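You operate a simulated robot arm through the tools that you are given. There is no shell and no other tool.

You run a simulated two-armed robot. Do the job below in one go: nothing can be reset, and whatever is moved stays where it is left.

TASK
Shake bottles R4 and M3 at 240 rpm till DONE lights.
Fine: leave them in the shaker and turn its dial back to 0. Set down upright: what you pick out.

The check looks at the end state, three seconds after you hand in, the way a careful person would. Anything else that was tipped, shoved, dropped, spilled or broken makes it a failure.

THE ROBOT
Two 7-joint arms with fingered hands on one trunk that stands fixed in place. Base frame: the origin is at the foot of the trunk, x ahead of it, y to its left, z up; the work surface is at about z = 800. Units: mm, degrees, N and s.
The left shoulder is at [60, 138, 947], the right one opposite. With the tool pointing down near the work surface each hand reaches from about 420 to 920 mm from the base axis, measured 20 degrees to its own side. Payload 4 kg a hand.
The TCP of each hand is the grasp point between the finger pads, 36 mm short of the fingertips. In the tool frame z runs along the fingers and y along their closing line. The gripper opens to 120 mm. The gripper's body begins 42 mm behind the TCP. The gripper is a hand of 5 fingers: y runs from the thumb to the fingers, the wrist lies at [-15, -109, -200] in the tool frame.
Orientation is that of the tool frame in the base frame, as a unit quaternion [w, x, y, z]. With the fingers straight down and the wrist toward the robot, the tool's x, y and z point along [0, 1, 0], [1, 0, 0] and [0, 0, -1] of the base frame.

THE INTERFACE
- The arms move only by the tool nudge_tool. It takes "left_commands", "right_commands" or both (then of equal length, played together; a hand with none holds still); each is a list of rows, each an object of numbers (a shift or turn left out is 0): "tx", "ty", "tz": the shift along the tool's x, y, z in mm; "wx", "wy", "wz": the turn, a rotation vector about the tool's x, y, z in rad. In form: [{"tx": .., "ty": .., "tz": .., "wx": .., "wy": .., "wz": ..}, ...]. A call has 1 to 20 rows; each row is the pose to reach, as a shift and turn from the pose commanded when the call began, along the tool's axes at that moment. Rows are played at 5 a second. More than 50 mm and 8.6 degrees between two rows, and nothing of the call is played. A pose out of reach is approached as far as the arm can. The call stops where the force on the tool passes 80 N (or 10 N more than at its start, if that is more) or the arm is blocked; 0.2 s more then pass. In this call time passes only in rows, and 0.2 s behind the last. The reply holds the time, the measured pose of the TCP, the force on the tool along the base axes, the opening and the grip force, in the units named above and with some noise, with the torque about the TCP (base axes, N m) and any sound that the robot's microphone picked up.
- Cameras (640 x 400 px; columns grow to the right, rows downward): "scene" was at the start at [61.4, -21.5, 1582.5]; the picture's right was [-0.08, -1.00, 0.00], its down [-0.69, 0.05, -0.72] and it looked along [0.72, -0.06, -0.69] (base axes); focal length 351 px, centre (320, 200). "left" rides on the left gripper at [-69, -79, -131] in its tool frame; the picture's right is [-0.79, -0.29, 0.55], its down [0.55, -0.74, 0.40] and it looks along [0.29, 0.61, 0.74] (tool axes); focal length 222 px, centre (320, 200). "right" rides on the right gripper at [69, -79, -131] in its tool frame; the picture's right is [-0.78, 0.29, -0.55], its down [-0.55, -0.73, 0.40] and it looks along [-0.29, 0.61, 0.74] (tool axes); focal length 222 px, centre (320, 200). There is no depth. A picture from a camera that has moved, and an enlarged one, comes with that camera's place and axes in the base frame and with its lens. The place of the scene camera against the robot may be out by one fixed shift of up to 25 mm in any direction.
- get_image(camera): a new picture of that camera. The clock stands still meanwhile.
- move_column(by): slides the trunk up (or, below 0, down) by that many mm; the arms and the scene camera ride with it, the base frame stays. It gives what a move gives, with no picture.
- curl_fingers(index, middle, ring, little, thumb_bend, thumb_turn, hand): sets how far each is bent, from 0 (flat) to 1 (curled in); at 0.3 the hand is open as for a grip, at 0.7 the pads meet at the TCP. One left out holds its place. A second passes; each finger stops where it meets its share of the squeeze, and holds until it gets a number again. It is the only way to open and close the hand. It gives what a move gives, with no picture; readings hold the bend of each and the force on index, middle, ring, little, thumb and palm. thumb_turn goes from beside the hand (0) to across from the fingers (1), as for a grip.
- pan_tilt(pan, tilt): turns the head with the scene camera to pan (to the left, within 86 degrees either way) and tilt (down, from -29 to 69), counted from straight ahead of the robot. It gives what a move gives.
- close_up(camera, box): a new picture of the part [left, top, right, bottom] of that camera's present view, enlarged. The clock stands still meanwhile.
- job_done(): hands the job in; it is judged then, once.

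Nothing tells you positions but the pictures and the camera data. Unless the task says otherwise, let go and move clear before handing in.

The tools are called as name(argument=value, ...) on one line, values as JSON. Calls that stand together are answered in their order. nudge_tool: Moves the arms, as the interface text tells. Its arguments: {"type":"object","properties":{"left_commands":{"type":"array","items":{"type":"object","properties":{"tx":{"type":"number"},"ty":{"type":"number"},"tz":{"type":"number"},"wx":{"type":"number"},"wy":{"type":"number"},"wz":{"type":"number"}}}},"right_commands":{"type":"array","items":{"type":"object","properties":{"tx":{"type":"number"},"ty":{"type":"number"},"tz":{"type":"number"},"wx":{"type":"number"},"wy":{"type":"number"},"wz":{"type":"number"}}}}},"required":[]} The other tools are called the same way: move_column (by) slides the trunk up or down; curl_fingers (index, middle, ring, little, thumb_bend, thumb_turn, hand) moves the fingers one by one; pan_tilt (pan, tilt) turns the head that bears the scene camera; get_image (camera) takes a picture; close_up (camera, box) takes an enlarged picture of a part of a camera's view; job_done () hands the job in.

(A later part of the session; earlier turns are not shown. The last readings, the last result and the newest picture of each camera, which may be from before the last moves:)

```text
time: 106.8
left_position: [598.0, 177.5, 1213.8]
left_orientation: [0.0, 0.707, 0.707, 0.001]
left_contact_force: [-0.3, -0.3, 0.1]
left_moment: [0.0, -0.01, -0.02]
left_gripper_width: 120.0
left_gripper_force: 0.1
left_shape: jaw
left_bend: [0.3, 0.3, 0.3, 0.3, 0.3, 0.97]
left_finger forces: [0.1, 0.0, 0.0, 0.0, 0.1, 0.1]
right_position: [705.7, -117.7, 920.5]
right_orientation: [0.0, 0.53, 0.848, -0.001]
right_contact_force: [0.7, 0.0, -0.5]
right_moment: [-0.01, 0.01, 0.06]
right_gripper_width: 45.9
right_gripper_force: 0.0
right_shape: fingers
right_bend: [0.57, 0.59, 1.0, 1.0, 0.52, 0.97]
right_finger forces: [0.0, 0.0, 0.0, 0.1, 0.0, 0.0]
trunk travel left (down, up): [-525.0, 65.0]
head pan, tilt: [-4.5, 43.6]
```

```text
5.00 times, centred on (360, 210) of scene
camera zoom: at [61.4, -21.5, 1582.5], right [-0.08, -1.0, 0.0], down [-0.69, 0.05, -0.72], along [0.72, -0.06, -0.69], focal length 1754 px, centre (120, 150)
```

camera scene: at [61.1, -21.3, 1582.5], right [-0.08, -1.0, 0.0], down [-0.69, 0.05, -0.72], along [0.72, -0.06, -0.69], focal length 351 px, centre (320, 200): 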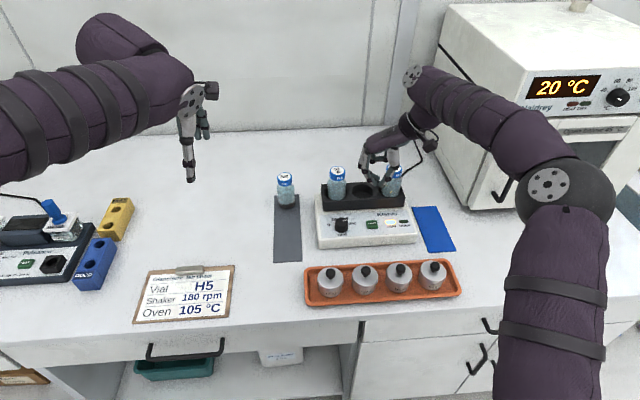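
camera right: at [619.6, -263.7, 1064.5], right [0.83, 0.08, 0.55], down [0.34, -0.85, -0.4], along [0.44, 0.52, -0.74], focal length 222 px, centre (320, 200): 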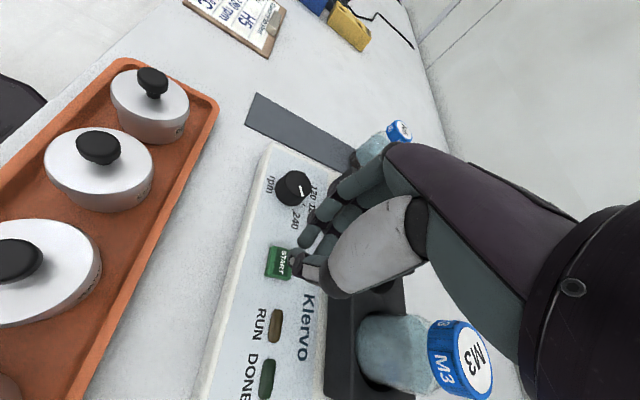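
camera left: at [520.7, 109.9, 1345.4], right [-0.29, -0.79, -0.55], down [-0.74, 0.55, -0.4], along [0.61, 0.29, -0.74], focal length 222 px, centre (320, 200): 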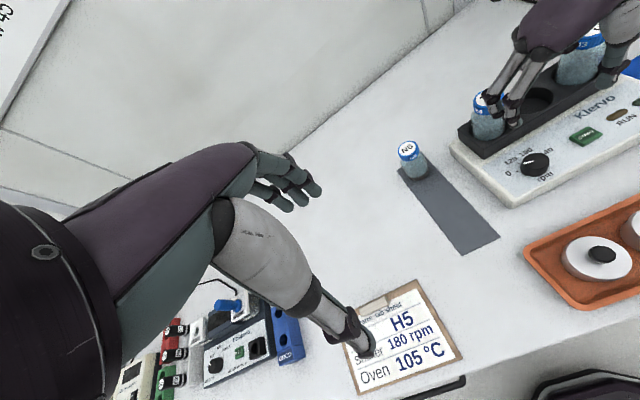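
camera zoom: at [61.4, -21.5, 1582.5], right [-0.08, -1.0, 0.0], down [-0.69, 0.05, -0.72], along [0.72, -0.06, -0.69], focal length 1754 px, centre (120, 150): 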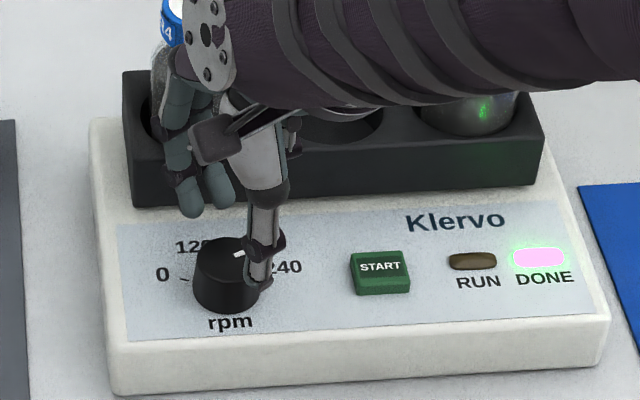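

nudge_tool(right_commands=[{"ty": 0.5, "tz": 8}, {"ty": 1, "tz": 16}, {"ty": 1, "tz": 24}, {"ty": 1, "tz": 30}])

close_up(camera="right", box=[220, 120, 420, 320])

close_up(camera="left", box=[460, 60, 620, 190])

```text
time: 107.8
left_position: [599.1, 179.4, 1214.5]
left_orientation: [0.0, 0.707, 0.707, -0.001]
left_contact_force: [0.6, -0.2, 0.1]
left_moment: [-0.01, 0.01, 0.01]
left_gripper_width: 119.6
left_gripper_force: 0.1
left_shape: jaw
left_bend: [0.3, 0.3, 0.3, 0.3, 0.3, 0.97]
left_finger forces: [0.0, 0.0, 0.1, 0.0, 0.1, 0.0]
right_position: [708.5, -117.0, 892.8]
right_orientation: [0.0, 0.53, 0.848, 0.0]
right_contact_force: [-0.7, 0.0, 0.6]
right_moment: [-0.01, -0.02, 0.01]
right_gripper_width: 46.0
right_gripper_force: 0.6
right_shape: fingers
right_bend: [0.57, 0.59, 1.0, 1.0, 0.52, 0.97]
right_finger forces: [0.0, 0.9, 0.0, 0.0, 0.0, 0.0]
trunk travel left (down, up): [-525.0, 65.0]
head pan, tilt: [-4.5, 43.6]
```

```text
2.00 times, centred on (320, 220) of right
camera zoom: at [607.1, -89.0, 1024.0], right [0.61, -0.58, 0.55], down [-0.42, -0.82, -0.4], along [0.68, 0.01, -0.74], focal length 444 px, centre (320, 160)
```

zoom: 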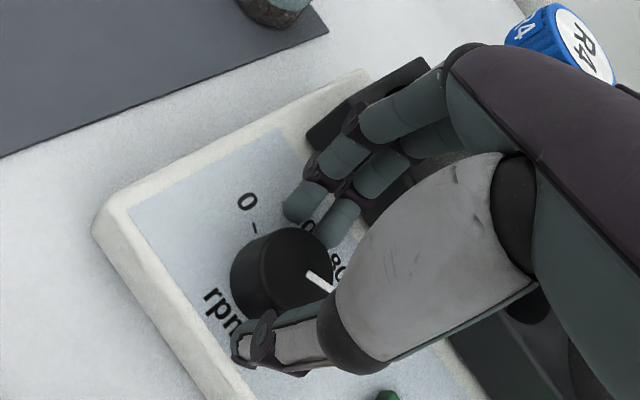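

```text
3.08 times, centred on (540, 125) of left
camera zoom: at [520.6, 110.0, 1345.4], right [-0.29, -0.79, -0.55], down [-0.74, 0.55, -0.4], along [0.61, 0.29, -0.74], focal length 684 px, centre (-357, 431)
```

zoom: 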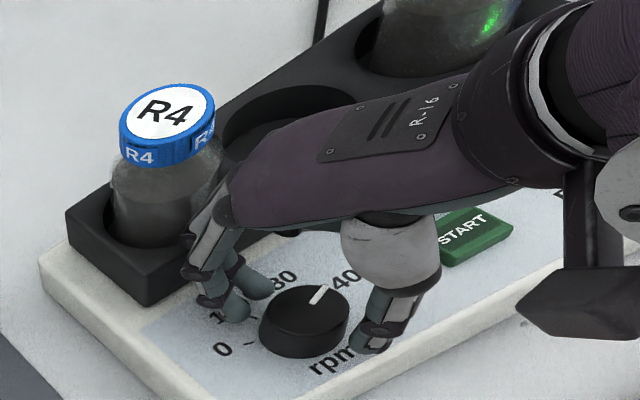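

The middle finger senses a faint 0.9 N touch, possibly its knuckle at the block. Closing moves it away, so I'll grip now.

curl_fingers(hand="right", thumb_bend=0.6, index=0.62, middle=0.64)

close_up(camera="right", box=[220, 120, 420, 320])

close_up(camera="left", box=[460, 60, 620, 190])

```text
time: 108.8
left_position: [599.5, 178.4, 1215.6]
left_orientation: [0.0, 0.707, 0.707, 0.001]
left_contact_force: [-0.2, -0.1, 1.0]
left_moment: [0.01, -0.02, 0.0]
left_gripper_width: 119.9
left_gripper_force: 0.1
left_shape: jaw
left_bend: [0.3, 0.3, 0.3, 0.3, 0.3, 0.97]
left_finger forces: [0.1, 0.0, 0.0, 0.0, 0.0, 0.1]
right_position: [708.2, -116.6, 891.9]
right_orientation: [0.0, 0.53, 0.848, 0.0]
right_contact_force: [-2.6, -1.3, -0.9]
right_moment: [-0.06, 0.08, 0.02]
right_gripper_width: 32.7
right_gripper_force: 1.9
right_shape: fingers
right_bend: [0.62, 0.64, 1.0, 1.0, 0.58, 0.97]
right_finger forces: [0.4, 0.3, 0.0, 0.1, 3.2, 0.0]
trunk travel left (down, up): [-525.0, 65.0]
head pan, tilt: [-4.5, 43.6]
```

```text
2.00 times, centred on (320, 220) of right
camera zoom: at [607.0, -89.3, 1023.8], right [0.61, -0.58, 0.55], down [-0.42, -0.82, -0.4], along [0.68, 0.01, -0.74], focal length 444 px, centre (320, 160)
```

zoom: 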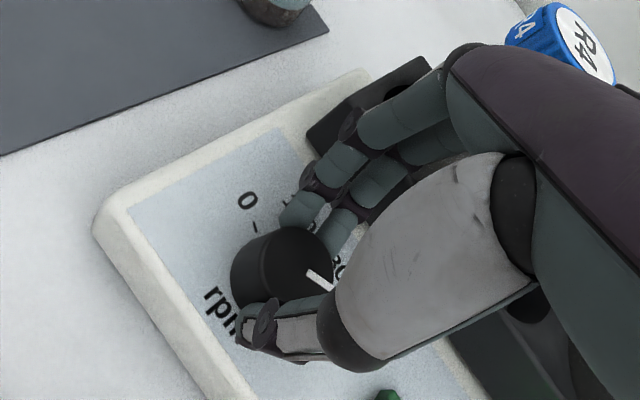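

```text
3.08 times, centred on (540, 125) of left
camera zoom: at [520.6, 109.7, 1345.4], right [-0.29, -0.79, -0.55], down [-0.74, 0.55, -0.4], along [0.61, 0.29, -0.74], focal length 684 px, centre (-357, 431)
```

zoom: 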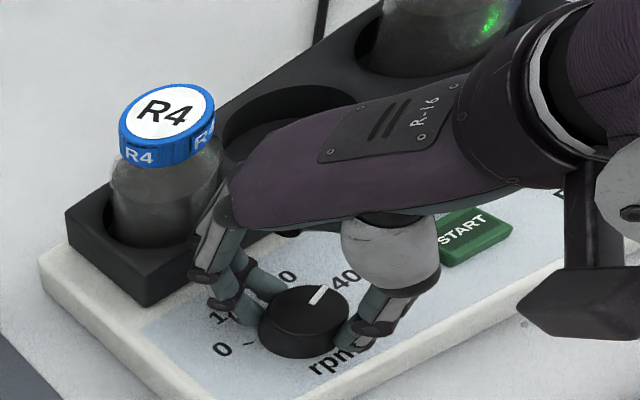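

curl_fingers(hand="right", thumb_bend=0.69, index=0.72, middle=0.74)

nudge_tool(right_commands=[{"tx": 0.43, "ty": 0, "wz": -0.1}, {"tx": 0.85, "ty": -0.05, "wz": -0.2}, {"tx": 1.27, "ty": -0.13, "wz": -0.3}, {"tx": 1.67, "ty": -0.26, "wz": -0.4}, {"tx": 2.06, "ty": -0.42, "wz": -0.5}, {"tx": 2.43, "ty": -0.63, "wz": -0.6}, {"tx": 2.79, "ty": -0.87, "wz": -0.7}, {"tx": 3.11, "ty": -1.15, "wz": -0.8}, {"tx": 3.25, "ty": -1.3, "wz": -0.85}])

close_up(camera="right", box=[220, 120, 420, 320])

close_up(camera="left", box=[460, 60, 620, 190])

```text
time: 109.8
left_position: [598.9, 179.4, 1214.3]
left_orientation: [0.0, 0.707, 0.707, -0.001]
left_contact_force: [-0.8, -0.3, 0.7]
left_moment: [0.01, 0.01, -0.03]
left_gripper_width: 119.4
left_gripper_force: 0.1
left_shape: jaw
left_bend: [0.3, 0.3, 0.3, 0.3, 0.3, 0.97]
left_finger forces: [0.0, 0.0, 0.0, 0.1, 0.0, 0.1]
right_position: [709.8, -116.9, 890.6]
right_orientation: [0.0, 0.53, 0.848, 0.0]
right_contact_force: [8.7, 0.3, -4.6]
right_moment: [-0.06, -0.24, 0.07]
right_gripper_width: 29.5
right_gripper_force: 15.2
right_shape: fingers
right_bend: [0.64, 0.66, 1.0, 1.0, 0.61, 0.97]
right_finger forces: [9.5, 10.3, 0.0, 0.0, 10.9, 0.1]
trunk travel left (down, up): [-525.0, 65.0]
head pan, tilt: [-4.5, 43.6]
```

```text
time: 111.8
left_position: [600.2, 180.4, 1214.2]
left_orientation: [0.0, 0.707, 0.707, 0.0]
left_contact_force: [-0.7, 0.5, -0.3]
left_moment: [0.0, -0.03, 0.01]
left_gripper_width: 119.8
left_gripper_force: 0.0
left_shape: jaw
left_bend: [0.3, 0.3, 0.3, 0.3, 0.3, 0.97]
left_finger forces: [0.0, 0.0, 0.0, 0.0, 0.1, 0.0]
right_position: [706.2, -113.1, 891.6]
right_orientation: [0.0, 0.133, 0.991, 0.0]
right_contact_force: [10.6, 10.3, -3.1]
right_moment: [0.32, -0.39, -0.04]
right_gripper_width: 28.9
right_gripper_force: 16.5
right_shape: fingers
right_bend: [0.63, 0.65, 1.0, 1.0, 0.62, 0.97]
right_finger forces: [10.7, 13.2, 0.0, 0.0, 9.6, 0.0]
trunk travel left (down, up): [-525.0, 65.0]
head pan, tilt: [-4.5, 43.6]
```

```text
2.00 times, centred on (320, 220) of right
camera zoom: at [619.1, -171.6, 1023.6], right [0.83, 0.08, 0.55], down [0.34, -0.85, -0.4], along [0.44, 0.52, -0.74], focal length 444 px, centre (320, 160)
```

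zoom: 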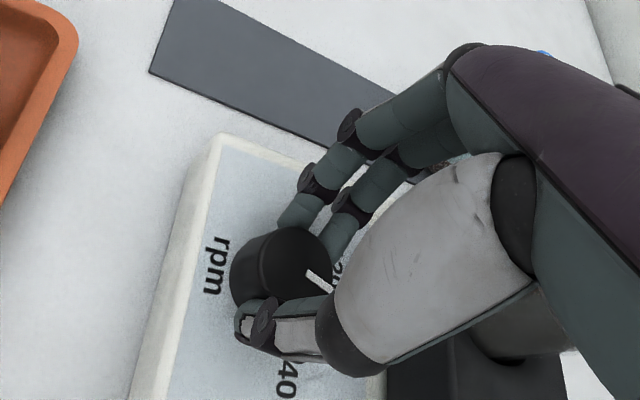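

```text
3.08 times, centred on (540, 125) of left
camera zoom: at [522.0, 110.9, 1344.7], right [-0.29, -0.79, -0.55], down [-0.74, 0.55, -0.4], along [0.61, 0.29, -0.74], focal length 684 px, centre (-357, 431)
```

zoom: 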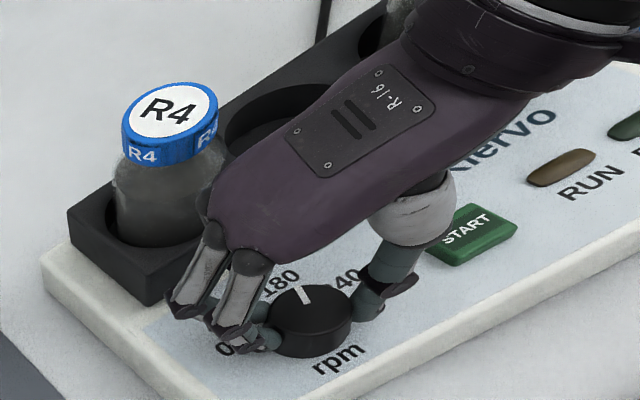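

The pointer followed back to about 180. I'll release and check it before the next stroke.

curl_fingers(hand="right", thumb_bend=0.52, index=0.58, middle=0.59)

nudge_tool(right_commands=[{"tz": -8}, {"tz": -18}, {"tz": -30}])

close_up(camera="right", box=[220, 200, 340, 320])

close_up(camera="left", box=[460, 60, 620, 190])

close_up(camera="scene", box=[310, 170, 410, 250])

```text
time: 112.8
left_position: [600.0, 178.6, 1214.0]
left_orientation: [0.0, 0.707, 0.707, 0.0]
left_contact_force: [-0.5, -0.1, 0.5]
left_moment: [0.04, -0.02, 0.02]
left_gripper_width: 119.6
left_gripper_force: 0.2
left_shape: jaw
left_bend: [0.3, 0.3, 0.3, 0.3, 0.3, 0.97]
left_finger forces: [0.0, 0.1, 0.1, 0.0, 0.0, 0.0]
right_position: [705.1, -115.6, 891.6]
right_orientation: [0.0, 0.133, 0.991, 0.0]
right_contact_force: [0.6, -0.8, -0.2]
right_moment: [0.03, 0.0, 0.0]
right_gripper_width: 45.8
right_gripper_force: 0.1
right_shape: fingers
right_bend: [0.57, 0.59, 1.0, 1.0, 0.52, 0.97]
right_finger forces: [0.1, 0.1, 0.1, 0.0, 0.0, 0.1]
trunk travel left (down, up): [-525.0, 65.0]
head pan, tilt: [-4.5, 43.6]
```

```text
time: 113.6
left_position: [598.9, 178.4, 1215.2]
left_orientation: [0.0, 0.707, 0.707, 0.0]
left_contact_force: [0.3, 0.6, 0.0]
left_moment: [-0.01, 0.01, 0.0]
left_gripper_width: 119.9
left_gripper_force: 0.1
left_shape: jaw
left_bend: [0.3, 0.3, 0.3, 0.3, 0.3, 0.97]
left_finger forces: [0.0, 0.1, 0.1, 0.1, 0.0, 0.0]
right_position: [705.3, -114.8, 921.6]
right_orientation: [0.0, 0.133, 0.991, 0.0]
right_contact_force: [0.2, -0.2, 0.5]
right_moment: [-0.03, 0.0, 0.01]
right_gripper_width: 45.7
right_gripper_force: 0.0
right_shape: fingers
right_bend: [0.57, 0.59, 1.0, 1.0, 0.52, 0.97]
right_finger forces: [0.1, 0.0, 0.0, 0.0, 0.0, 0.1]
trunk travel left (down, up): [-525.0, 65.0]
head pan, tilt: [-4.5, 43.6]
```

```text
3.33 times, centred on (280, 260) of right
camera zoom: at [618.4, -172.5, 1053.4], right [0.83, 0.07, 0.55], down [0.34, -0.85, -0.4], along [0.44, 0.51, -0.74], focal length 740 px, centre (453, 0)
```

zoom: 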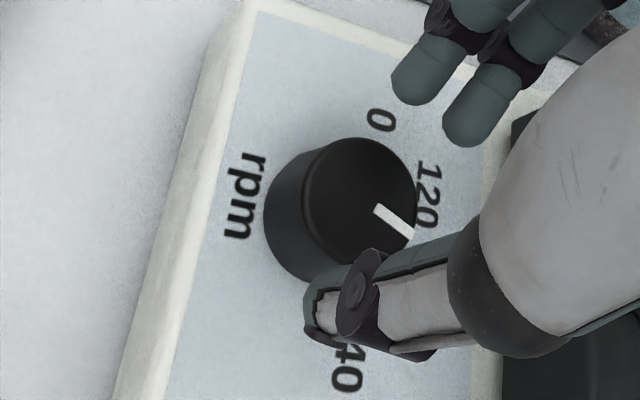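

```text
3.08 times, centred on (540, 125) of left
camera zoom: at [520.7, 110.0, 1345.4], right [-0.29, -0.79, -0.55], down [-0.74, 0.55, -0.4], along [0.61, 0.29, -0.74], focal length 684 px, centre (-357, 431)
```

zoom: 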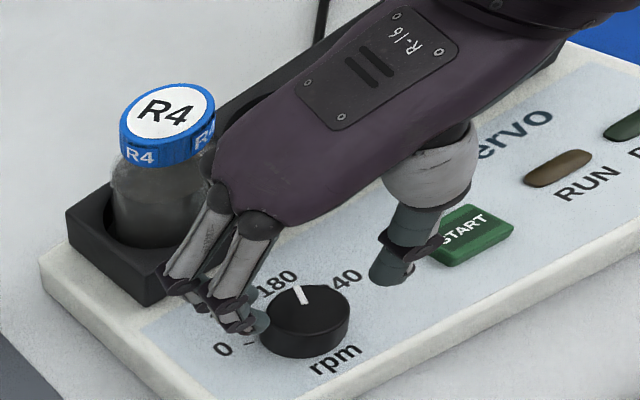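

```text
5.00 times, centred on (360, 210) of scene
camera zoom: at [61.3, -21.4, 1582.5], right [-0.08, -1.0, 0.0], down [-0.69, 0.05, -0.72], along [0.72, -0.06, -0.69], focal length 1754 px, centre (120, 150)
```

zoom: 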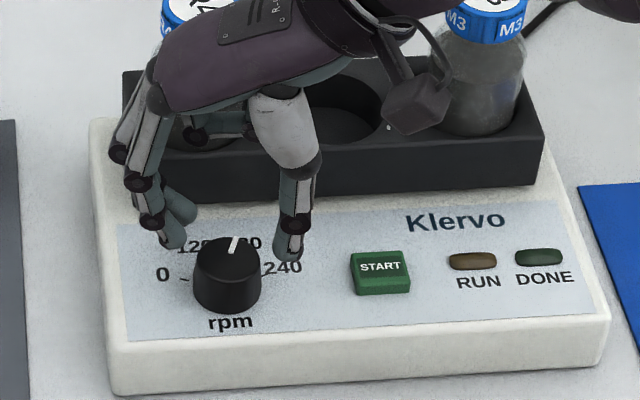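

The pointer is back near 180, and DONE went out as the dial moved. I'll rotate back to 26° for the next counterclockwise stroke.

curl_fingers(hand="right", thumb_bend=0.5, index=0.6, middle=0.61)

nudge_tool(right_commands=[{"tx": -0.42, "ty": -0.04, "wz": 0.1}, {"tx": -0.84, "ty": -0.13, "wz": 0.2}, {"tx": -1.25, "ty": -0.25, "wz": 0.3}, {"tx": -1.64, "ty": -0.41, "wz": 0.4}, {"tx": -2.01, "ty": -0.62, "wz": 0.5}, {"tx": -2.37, "ty": -0.86, "wz": 0.6}, {"tx": -2.69, "ty": -1.13, "wz": 0.7}, {"tx": -2.99, "ty": -1.43, "wz": 0.8}, {"tx": -3.12, "ty": -1.6, "wz": 0.85}, {"tx": -3.12, "ty": -1.6, "tz": 8, "wz": 0.85}, {"tx": -3.12, "ty": -1.6, "tz": 16, "wz": 0.85}, {"tx": -3.12, "ty": -1.6, "tz": 24, "wz": 0.85}, {"tx": -3.12, "ty": -1.6, "tz": 30, "wz": 0.85}])

close_up(camera="right", box=[220, 120, 420, 320])

close_up(camera="left", box=[460, 60, 620, 190])

```text
time: 114.6
left_position: [598.9, 178.7, 1213.5]
left_orientation: [0.001, 0.707, 0.707, 0.001]
left_contact_force: [-0.1, 0.1, -0.5]
left_moment: [-0.01, 0.02, 0.01]
left_gripper_width: 119.8
left_gripper_force: 0.1
left_shape: jaw
left_bend: [0.3, 0.3, 0.3, 0.3, 0.3, 0.97]
left_finger forces: [0.0, 0.0, 0.1, 0.0, 0.1, 0.0]
right_position: [706.4, -115.7, 920.7]
right_orientation: [0.0, 0.133, 0.991, 0.001]
right_contact_force: [1.0, -0.1, 0.2]
right_moment: [0.0, -0.01, 0.0]
right_gripper_width: 44.8
right_gripper_force: 0.1
right_shape: fingers
right_bend: [0.6, 0.61, 1.0, 1.0, 0.5, 0.97]
right_finger forces: [0.0, 0.0, 0.0, 0.0, 0.0, 0.0]
trunk travel left (down, up): [-525.0, 65.0]
head pan, tilt: [-4.5, 43.6]
```

```text
time: 117.4
left_position: [598.5, 180.2, 1214.6]
left_orientation: [0.0, 0.707, 0.707, -0.001]
left_contact_force: [-0.4, 0.7, 0.0]
left_moment: [0.05, 0.01, 0.03]
left_gripper_width: 119.6
left_gripper_force: 0.0
left_shape: jaw
left_bend: [0.3, 0.3, 0.3, 0.3, 0.3, 0.97]
left_finger forces: [0.0, 0.0, 0.0, 0.0, 0.0, 0.0]
right_position: [707.9, -116.5, 890.5]
right_orientation: [0.0, 0.529, 0.848, 0.0]
right_contact_force: [-0.2, 0.2, -0.2]
right_moment: [0.01, 0.01, 0.0]
right_gripper_width: 45.0
right_gripper_force: 0.1
right_shape: fingers
right_bend: [0.6, 0.61, 1.0, 1.0, 0.5, 0.97]
right_finger forces: [0.0, 0.0, 0.0, 0.1, 0.0, 0.0]
trunk travel left (down, up): [-525.0, 65.0]
head pan, tilt: [-4.5, 43.6]
```

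```text
2.00 times, centred on (320, 220) of right
camera zoom: at [607.5, -89.5, 1023.6], right [0.61, -0.58, 0.55], down [-0.42, -0.82, -0.4], along [0.68, 0.01, -0.74], focal length 444 px, centre (320, 160)
```

zoom: 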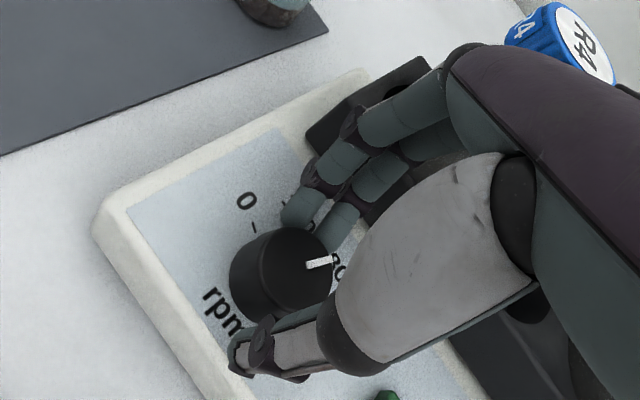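

```text
3.08 times, centred on (540, 125) of left
camera zoom: at [520.9, 109.9, 1345.3], right [-0.29, -0.79, -0.55], down [-0.74, 0.55, -0.4], along [0.61, 0.29, -0.74], focal length 684 px, centre (-357, 431)
```

zoom: 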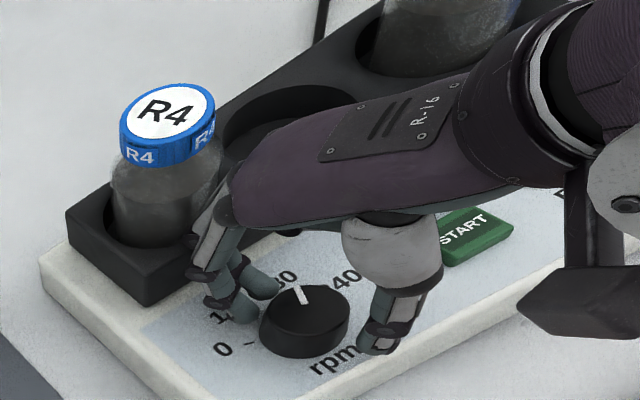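

No contact while lowering. I'll grip and do the second counterclockwise stroke.

curl_fingers(hand="right", thumb_bend=0.61, index=0.64, middle=0.66)

curl_fingers(hand="right", thumb_bend=0.71, index=0.7, middle=0.72)

nudge_tool(right_commands=[{"tx": 0.43, "ty": 0.3, "wz": -0.1}, {"tx": 0.85, "ty": 0.4, "wz": -0.2}, {"tx": 1.27, "ty": 0.4, "wz": -0.3}, {"tx": 1.67, "ty": 0.3, "wz": -0.4}, {"tx": 2.06, "ty": 0.2, "wz": -0.5}, {"tx": 2.43, "ty": 0.1, "wz": -0.6}, {"tx": 2.79, "ty": 0, "wz": -0.7}, {"tx": 3.11, "ty": -0.2, "wz": -0.8}, {"tx": 3.25, "ty": -0.3, "wz": -0.85}])

close_up(camera="right", box=[220, 120, 420, 320])

curl_fingers(hand="right", thumb_bend=0.5, index=0.58, middle=0.59)

nudge_tool(right_commands=[{"tz": -8}, {"tz": -18}, {"tz": -30}])

close_up(camera="right", box=[220, 200, 340, 320])

close_up(camera="left", box=[490, 110, 610, 190])

close_up(camera="scene", box=[310, 170, 410, 250])

```text
time: 118.4
left_position: [599.7, 179.2, 1214.6]
left_orientation: [0.0, 0.707, 0.708, 0.0]
left_contact_force: [0.8, 0.0, -0.3]
left_moment: [-0.01, 0.0, -0.01]
left_gripper_width: 119.7
left_gripper_force: 0.2
left_shape: jaw
left_bend: [0.3, 0.3, 0.3, 0.3, 0.3, 0.97]
left_finger forces: [0.0, 0.1, 0.0, 0.1, 0.0, 0.0]
right_position: [707.4, -117.7, 891.2]
right_orientation: [0.0, 0.53, 0.848, 0.0]
right_contact_force: [-0.7, -1.0, 0.3]
right_moment: [-0.06, -0.02, 0.01]
right_gripper_width: 31.6
right_gripper_force: 3.3
right_shape: fingers
right_bend: [0.63, 0.65, 1.0, 1.0, 0.58, 0.97]
right_finger forces: [1.8, 1.3, 0.0, 0.1, 4.1, 0.0]
trunk travel left (down, up): [-525.0, 65.0]
head pan, tilt: [-4.5, 43.6]
```

```text
time: 119.4
left_position: [599.7, 178.6, 1214.3]
left_orientation: [0.0, 0.708, 0.707, 0.0]
left_contact_force: [-0.7, 0.1, 0.0]
left_moment: [0.04, 0.01, 0.01]
left_gripper_width: 119.8
left_gripper_force: 0.1
left_shape: jaw
left_bend: [0.3, 0.3, 0.3, 0.3, 0.3, 0.97]
left_finger forces: [0.0, 0.0, 0.1, 0.0, 0.1, 0.0]
right_position: [708.8, -117.2, 891.2]
right_orientation: [0.0, 0.53, 0.848, 0.0]
right_contact_force: [3.7, -3.8, -1.6]
right_moment: [-0.09, -0.19, 0.02]
right_gripper_width: 29.7
right_gripper_force: 14.8
right_shape: fingers
right_bend: [0.64, 0.66, 1.0, 1.0, 0.62, 0.96]
right_finger forces: [7.5, 8.2, 0.0, 0.1, 12.7, 0.0]
trunk travel left (down, up): [-525.0, 65.0]
head pan, tilt: [-4.5, 43.6]
```

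```text
time: 121.4
left_position: [599.7, 179.2, 1214.2]
left_orientation: [0.001, 0.707, 0.708, -0.001]
left_contact_force: [0.0, 0.0, 0.3]
left_moment: [-0.01, -0.02, 0.01]
left_gripper_width: 119.7
left_gripper_force: 0.1
left_shape: jaw
left_bend: [0.3, 0.3, 0.3, 0.3, 0.3, 0.97]
left_finger forces: [0.0, 0.1, 0.0, 0.0, 0.1, 0.0]
right_position: [706.6, -113.6, 891.5]
right_orientation: [0.0, 0.132, 0.991, 0.001]
right_contact_force: [5.2, 1.5, -2.6]
right_moment: [0.11, -0.2, 0.0]
right_gripper_width: 29.3
right_gripper_force: 14.3
right_shape: fingers
right_bend: [0.64, 0.66, 1.0, 1.0, 0.62, 0.96]
right_finger forces: [8.0, 8.6, 0.0, 0.1, 12.2, 0.0]
trunk travel left (down, up): [-525.0, 65.0]
head pan, tilt: [-4.5, 43.6]
```

```text
2.00 times, centred on (320, 220) of right
camera zoom: at [619.8, -172.0, 1023.7], right [0.83, 0.08, 0.55], down [0.34, -0.85, -0.4], along [0.44, 0.52, -0.74], focal length 444 px, centre (320, 160)
```

zoom: 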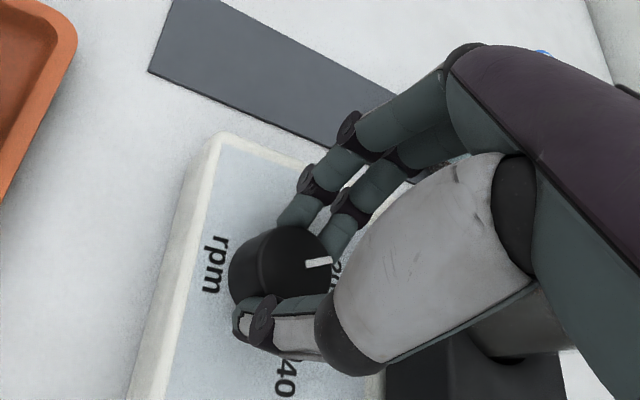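

```text
time: 122.4
left_position: [598.6, 179.3, 1214.1]
left_orientation: [-0.001, 0.707, 0.707, 0.0]
left_contact_force: [-0.4, -0.6, -0.4]
left_moment: [-0.02, 0.01, 0.01]
left_gripper_width: 119.8
left_gripper_force: 0.0
left_shape: jaw
left_bend: [0.3, 0.3, 0.3, 0.3, 0.3, 0.97]
left_finger forces: [0.1, 0.0, 0.0, 0.0, 0.0, 0.0]
right_position: [706.2, -114.5, 891.8]
right_orientation: [0.0, 0.133, 0.991, 0.0]
right_contact_force: [0.2, -0.3, 0.4]
right_moment: [-0.01, 0.01, 0.05]
right_gripper_width: 48.9
right_gripper_force: 0.0
right_shape: fingers
right_bend: [0.57, 0.59, 1.0, 1.0, 0.5, 0.97]
right_finger forces: [0.0, 0.0, 0.0, 0.0, 0.0, 0.0]
trunk travel left (down, up): [-525.0, 65.0]
head pan, tilt: [-4.5, 43.6]
```

```text
time: 123.2
left_position: [600.5, 180.0, 1214.5]
left_orientation: [0.001, 0.707, 0.707, 0.0]
left_contact_force: [0.4, 0.0, -0.2]
left_moment: [-0.01, 0.0, 0.0]
left_gripper_width: 119.6
left_gripper_force: 0.0
left_shape: jaw
left_bend: [0.3, 0.3, 0.3, 0.3, 0.3, 0.97]
left_finger forces: [0.1, 0.0, 0.0, 0.0, 0.0, 0.1]
right_position: [705.1, -115.1, 920.9]
right_orientation: [0.001, 0.133, 0.991, 0.001]
right_contact_force: [0.5, -0.3, -0.4]
right_moment: [-0.01, -0.03, -0.04]
right_gripper_width: 48.8
right_gripper_force: 0.3
right_shape: fingers
right_bend: [0.57, 0.59, 1.0, 1.0, 0.5, 0.97]
right_finger forces: [0.0, 0.0, 0.1, 0.0, 0.1, 0.0]
trunk travel left (down, up): [-525.0, 65.0]
head pan, tilt: [-4.5, 43.6]
```

```text
3.33 times, centred on (280, 260) of right
camera zoom: at [619.2, -172.0, 1054.3], right [0.83, 0.07, 0.55], down [0.34, -0.85, -0.4], along [0.44, 0.52, -0.74], focal length 740 px, centre (453, 0)
```

zoom: 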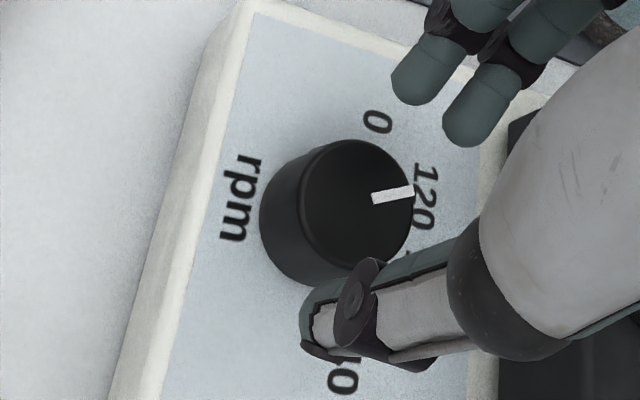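

```text
5.00 times, centred on (550, 150) of left
camera zoom: at [520.7, 110.0, 1345.4], right [-0.29, -0.79, -0.55], down [-0.74, 0.55, -0.4], along [0.61, 0.29, -0.74], focal length 1111 px, centre (-830, 450)
```

zoom: 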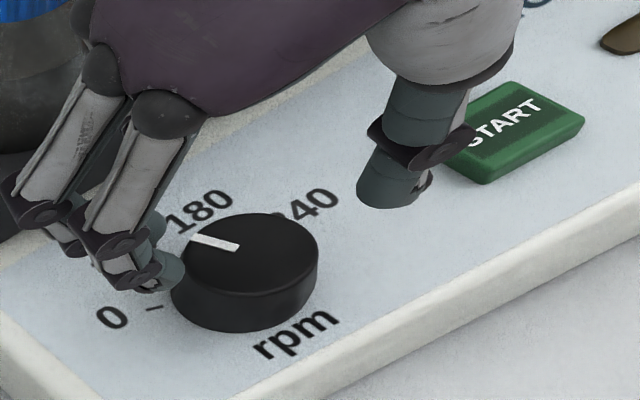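

```text
5.00 times, centred on (360, 210) of scene
camera zoom: at [61.3, -21.4, 1582.5], right [-0.08, -1.0, 0.0], down [-0.69, 0.05, -0.72], along [0.72, -0.06, -0.69], focal length 1754 px, centre (120, 150)
```

zoom: 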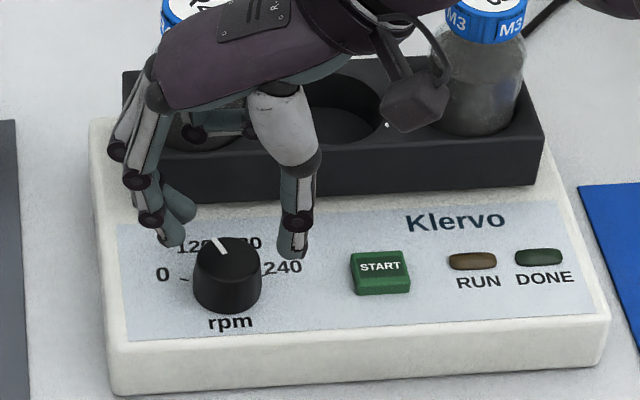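

The pointer is at 120 (about 65°). One more stroke of about 45° should bring it to 0.

curl_fingers(hand="right", thumb_bend=0.5, index=0.6, middle=0.61)

nudge_tool(right_commands=[{"tx": -0.42, "ty": -0.14, "wz": 0.1}, {"tx": -0.84, "ty": -0.33, "wz": 0.2}, {"tx": -1.25, "ty": -0.55, "wz": 0.3}, {"tx": -1.64, "ty": -0.81, "wz": 0.4}, {"tx": -2.01, "ty": -1.12, "wz": 0.5}, {"tx": -2.37, "ty": -1.46, "wz": 0.6}, {"tx": -2.69, "ty": -1.83, "wz": 0.7}, {"tx": -2.99, "ty": -2.13, "wz": 0.8}, {"tx": -3.12, "ty": -2.3, "wz": 0.85}, {"tx": -3.12, "ty": -2.3, "tz": 8, "wz": 0.85}, {"tx": -3.12, "ty": -2.3, "tz": 16, "wz": 0.85}, {"tx": -3.12, "ty": -2.3, "tz": 24, "wz": 0.85}, {"tx": -3.12, "ty": -2.3, "tz": 30, "wz": 0.85}])

close_up(camera="right", box=[220, 120, 420, 320])

curl_fingers(hand="right", thumb_bend=0.61, index=0.64, middle=0.66)

curl_fingers(hand="right", thumb_bend=0.71, index=0.7, middle=0.72)

nudge_tool(right_commands=[{"tx": 0.43, "ty": 0.3, "wz": -0.1}, {"tx": 0.85, "ty": 0.4, "wz": -0.2}, {"tx": 1.27, "ty": 0.4, "wz": -0.3}, {"tx": 1.67, "ty": 0.3, "wz": -0.4}, {"tx": 2.06, "ty": 0.2, "wz": -0.5}, {"tx": 2.43, "ty": 0.1, "wz": -0.6}, {"tx": 2.79, "ty": 0, "wz": -0.7}, {"tx": 3.11, "ty": -0.2, "wz": -0.8}])

close_up(camera="right", box=[220, 120, 420, 320])

close_up(camera="left", box=[490, 110, 610, 190])

```text
time: 124.2
left_position: [599.5, 178.1, 1215.2]
left_orientation: [0.0, 0.708, 0.707, 0.0]
left_contact_force: [0.1, -0.8, -0.5]
left_moment: [-0.03, -0.02, 0.0]
left_gripper_width: 119.8
left_gripper_force: 0.0
left_shape: jaw
left_bend: [0.3, 0.3, 0.3, 0.3, 0.3, 0.97]
left_finger forces: [0.0, 0.0, 0.0, 0.0, 0.0, 0.1]
right_position: [706.1, -113.1, 921.7]
right_orientation: [0.0, 0.133, 0.991, 0.001]
right_contact_force: [-0.2, 0.1, -0.1]
right_moment: [-0.01, 0.02, 0.02]
right_gripper_width: 44.5
right_gripper_force: 0.1
right_shape: fingers
right_bend: [0.6, 0.61, 1.0, 1.0, 0.5, 0.97]
right_finger forces: [0.0, 0.0, 0.0, 0.1, 0.1, 0.0]
trunk travel left (down, up): [-525.0, 65.0]
head pan, tilt: [-4.5, 43.6]
```

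```text
time: 127.0
left_position: [598.9, 178.6, 1214.9]
left_orientation: [0.0, 0.707, 0.708, 0.0]
left_contact_force: [-0.3, 0.5, -0.3]
left_moment: [0.0, -0.03, 0.0]
left_gripper_width: 119.3
left_gripper_force: 0.0
left_shape: jaw
left_bend: [0.3, 0.3, 0.3, 0.3, 0.3, 0.97]
left_finger forces: [0.1, 0.0, 0.0, 0.0, 0.1, 0.0]
right_position: [708.0, -117.9, 892.7]
right_orientation: [0.0, 0.53, 0.848, 0.0]
right_contact_force: [0.1, -0.1, -0.6]
right_moment: [-0.02, 0.03, -0.02]
right_gripper_width: 44.6
right_gripper_force: 0.1
right_shape: fingers
right_bend: [0.6, 0.61, 1.0, 1.0, 0.5, 0.97]
right_finger forces: [0.0, 0.0, 0.0, 0.1, 0.1, 0.0]
trunk travel left (down, up): [-525.0, 65.0]
head pan, tilt: [-4.5, 43.6]
```

```text
2.00 times, centred on (320, 220) of right
camera zoom: at [608.0, -90.2, 1024.0], right [0.61, -0.58, 0.55], down [-0.42, -0.82, -0.4], along [0.68, 0.01, -0.74], focal length 444 px, centre (320, 160)
```

zoom: 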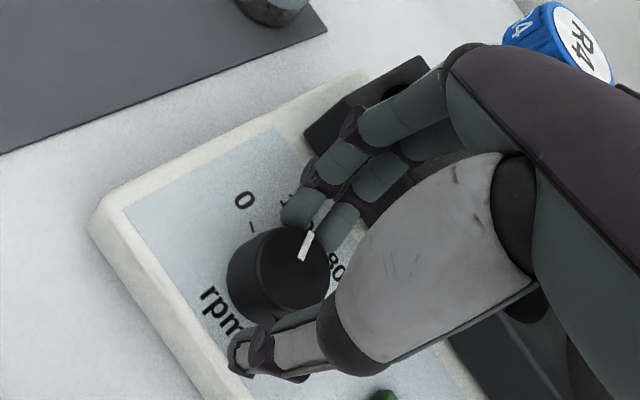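

```text
time: 128.0
left_position: [599.3, 178.9, 1215.3]
left_orientation: [0.001, 0.707, 0.707, 0.001]
left_contact_force: [0.1, -0.3, 0.0]
left_moment: [-0.03, 0.01, 0.02]
left_gripper_width: 119.6
left_gripper_force: 0.1
left_shape: jaw
left_bend: [0.3, 0.3, 0.3, 0.3, 0.3, 0.97]
left_finger forces: [0.0, 0.0, 0.1, 0.1, 0.0, 0.0]
right_position: [707.6, -118.3, 891.4]
right_orientation: [0.0, 0.53, 0.848, 0.001]
right_contact_force: [-1.9, -0.5, 0.4]
right_moment: [-0.02, 0.06, 0.04]
right_gripper_width: 32.0
right_gripper_force: 3.8
right_shape: fingers
right_bend: [0.63, 0.65, 1.0, 1.0, 0.58, 0.97]
right_finger forces: [1.8, 1.0, 0.1, 0.0, 4.4, 0.0]
trunk travel left (down, up): [-525.0, 65.0]
head pan, tilt: [-4.5, 43.6]
```

```text
time: 129.0
left_position: [599.6, 178.5, 1214.8]
left_orientation: [0.0, 0.707, 0.707, 0.0]
left_contact_force: [-0.2, 0.2, -0.1]
left_moment: [-0.01, 0.0, 0.01]
left_gripper_width: 119.6
left_gripper_force: 0.1
left_shape: jaw
left_bend: [0.3, 0.3, 0.3, 0.3, 0.3, 0.97]
left_finger forces: [0.1, 0.0, 0.1, 0.1, 0.1, 0.0]
right_position: [709.7, -118.4, 891.4]
right_orientation: [0.0, 0.529, 0.848, 0.0]
right_contact_force: [1.9, -4.0, -1.9]
right_moment: [-0.08, -0.19, 0.05]
right_gripper_width: 29.7
right_gripper_force: 13.6
right_shape: fingers
right_bend: [0.64, 0.66, 1.0, 1.0, 0.62, 0.96]
right_finger forces: [7.6, 7.7, 0.0, 0.0, 12.9, 0.0]
trunk travel left (down, up): [-525.0, 65.0]
head pan, tilt: [-4.5, 43.6]
```

```text
time: 130.8
left_position: [600.3, 179.0, 1214.6]
left_orientation: [0.001, 0.706, 0.708, 0.0]
left_contact_force: [-0.1, 0.4, -0.2]
left_moment: [-0.03, 0.0, 0.01]
left_gripper_width: 120.0
left_gripper_force: 0.1
left_shape: jaw
left_bend: [0.3, 0.3, 0.3, 0.3, 0.3, 0.97]
left_finger forces: [0.1, 0.0, 0.0, 0.0, 0.0, 0.0]
right_position: [707.1, -114.1, 891.4]
right_orientation: [0.0, 0.156, 0.988, 0.0]
right_contact_force: [8.1, 0.7, 0.8]
right_moment: [0.11, -0.29, 0.03]
right_gripper_width: 29.8
right_gripper_force: 15.6
right_shape: fingers
right_bend: [0.64, 0.66, 1.0, 1.0, 0.62, 0.97]
right_finger forces: [8.3, 9.6, 0.1, 0.0, 12.4, 0.1]
trunk travel left (down, up): [-525.0, 65.0]
head pan, tilt: [-4.5, 43.6]
```

```text
2.00 times, centred on (320, 220) of right
camera zoom: at [617.6, -168.0, 1023.8], right [0.84, 0.03, 0.55], down [0.3, -0.87, -0.4], along [0.46, 0.49, -0.74], focal length 444 px, centre (320, 160)
```

zoom: 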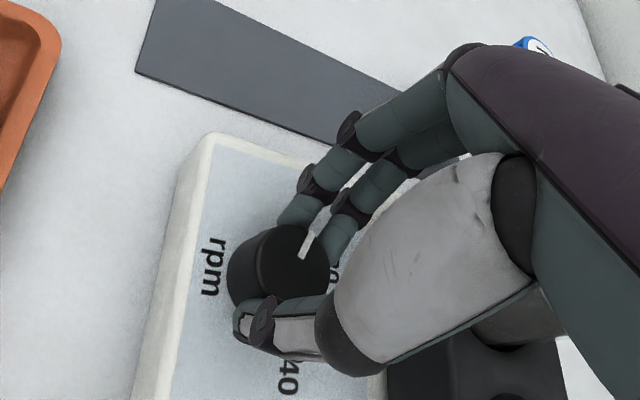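

```text
5.00 times, centred on (550, 150) of left
camera zoom: at [521.4, 110.1, 1345.1], right [-0.29, -0.79, -0.55], down [-0.74, 0.55, -0.4], along [0.61, 0.29, -0.74], focal length 1111 px, centre (-830, 450)
```

zoom: 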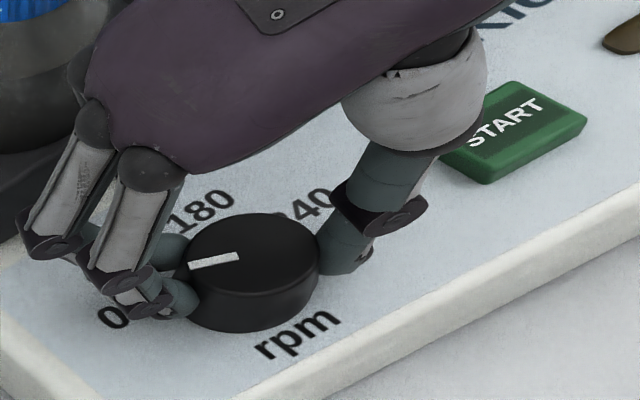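

The pointer is almost back to its starting line. I'll add about 3° more and then check.

nudge_tool(right_commands=[{"tx": 0.1, "wz": -0.025}, {"tx": 0.21, "wz": -0.05}])

curl_fingers(hand="right", thumb_bend=0.5, index=0.56, middle=0.57)

nudge_tool(right_commands=[{"tz": -8}, {"tz": -20}, {"tz": -45}, {"tz": -75}, {"tz": -110}, {"ty": -20, "tz": -135}])

close_up(camera="right", box=[220, 230, 300, 310])

close_up(camera="left", box=[490, 110, 610, 190])

close_up(camera="scene", box=[320, 205, 384, 245])

```text
time: 131.4
left_position: [599.7, 179.4, 1214.5]
left_orientation: [0.0, 0.706, 0.708, -0.001]
left_contact_force: [-0.8, -0.6, -1.1]
left_moment: [-0.01, 0.01, -0.01]
left_gripper_width: 119.7
left_gripper_force: 0.0
left_shape: jaw
left_bend: [0.3, 0.3, 0.3, 0.3, 0.3, 0.97]
left_finger forces: [0.1, 0.1, 0.1, 0.0, 0.0, 0.1]
right_position: [708.1, -114.2, 891.0]
right_orientation: [0.0, 0.133, 0.991, 0.0]
right_contact_force: [7.7, 2.7, 2.0]
right_moment: [0.15, -0.33, -0.03]
right_gripper_width: 29.6
right_gripper_force: 15.6
right_shape: fingers
right_bend: [0.64, 0.66, 1.0, 1.0, 0.62, 0.96]
right_finger forces: [8.9, 10.7, 0.0, 0.0, 12.1, 0.0]
trunk travel left (down, up): [-525.0, 65.0]
head pan, tilt: [-4.5, 43.6]
```

```text
time: 132.4
left_position: [599.3, 178.6, 1214.7]
left_orientation: [0.0, 0.707, 0.707, 0.0]
left_contact_force: [-0.3, 0.6, -0.8]
left_moment: [-0.03, -0.02, -0.01]
left_gripper_width: 119.8
left_gripper_force: 0.0
left_shape: jaw
left_bend: [0.3, 0.3, 0.3, 0.3, 0.3, 0.97]
left_finger forces: [0.1, 0.0, 0.0, 0.1, 0.0, 0.1]
right_position: [706.9, -114.4, 892.5]
right_orientation: [0.0, 0.133, 0.991, 0.0]
right_contact_force: [-0.3, -0.3, 0.1]
right_moment: [0.01, 0.0, -0.01]
right_gripper_width: 50.3
right_gripper_force: 0.1
right_shape: fingers
right_bend: [0.56, 0.56, 1.0, 1.0, 0.5, 0.97]
right_finger forces: [0.1, 0.0, 0.0, 0.0, 0.0, 0.1]
trunk travel left (down, up): [-525.0, 65.0]
head pan, tilt: [-4.5, 43.6]
```

```text
time: 133.8
left_position: [598.6, 178.0, 1215.1]
left_orientation: [0.001, 0.707, 0.707, 0.001]
left_contact_force: [-0.3, 0.4, -0.4]
left_moment: [0.0, -0.03, 0.01]
left_gripper_width: 119.6
left_gripper_force: 0.0
left_shape: jaw
left_bend: [0.3, 0.3, 0.3, 0.3, 0.3, 0.97]
left_finger forces: [0.0, 0.0, 0.1, 0.0, 0.0, 0.0]
right_position: [700.9, -135.5, 1027.8]
right_orientation: [0.0, 0.134, 0.991, 0.0]
right_contact_force: [-0.4, -0.6, 0.2]
right_moment: [0.0, -0.03, 0.01]
right_gripper_width: 50.5
right_gripper_force: 0.1
right_shape: fingers
right_bend: [0.56, 0.56, 1.0, 1.0, 0.5, 0.97]
right_finger forces: [0.1, 0.1, 0.0, 0.0, 0.1, 0.0]
trunk travel left (down, up): [-525.0, 65.0]
head pan, tilt: [-4.5, 43.6]
```

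```text
5.00 times, centred on (260, 270) of right
camera zoom: at [614.5, -192.8, 1159.4], right [0.83, 0.07, 0.55], down [0.34, -0.85, -0.4], along [0.44, 0.52, -0.74], focal length 1111 px, centre (620, -150)
```

zoom: 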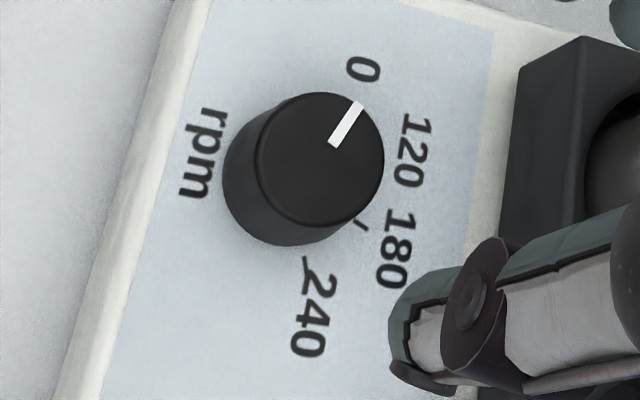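

```text
5.00 times, centred on (550, 150) of left
camera zoom: at [520.3, 109.4, 1345.6], right [-0.29, -0.78, -0.55], down [-0.74, 0.55, -0.4], along [0.61, 0.29, -0.74], focal length 1111 px, centre (-830, 450)
```

zoom: 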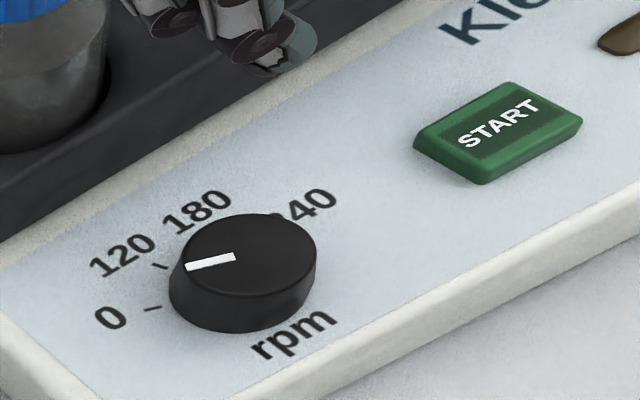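

```text
10.00 times, centred on (352, 225) of scene
camera zoom: at [60.9, -22.0, 1582.5], right [-0.08, -1.0, 0.0], down [-0.69, 0.05, -0.72], along [0.72, -0.06, -0.69], focal length 3508 px, centre (0, -50)
```

zoom: 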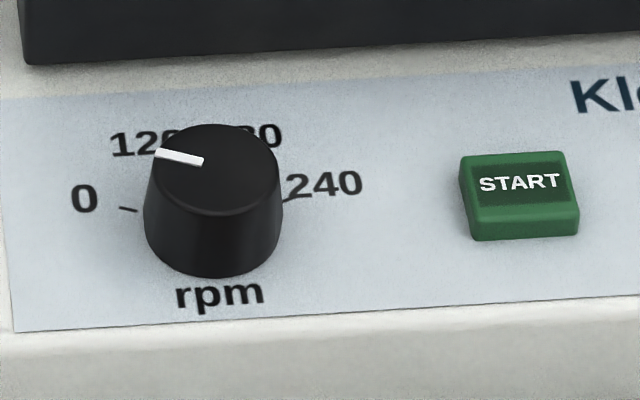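

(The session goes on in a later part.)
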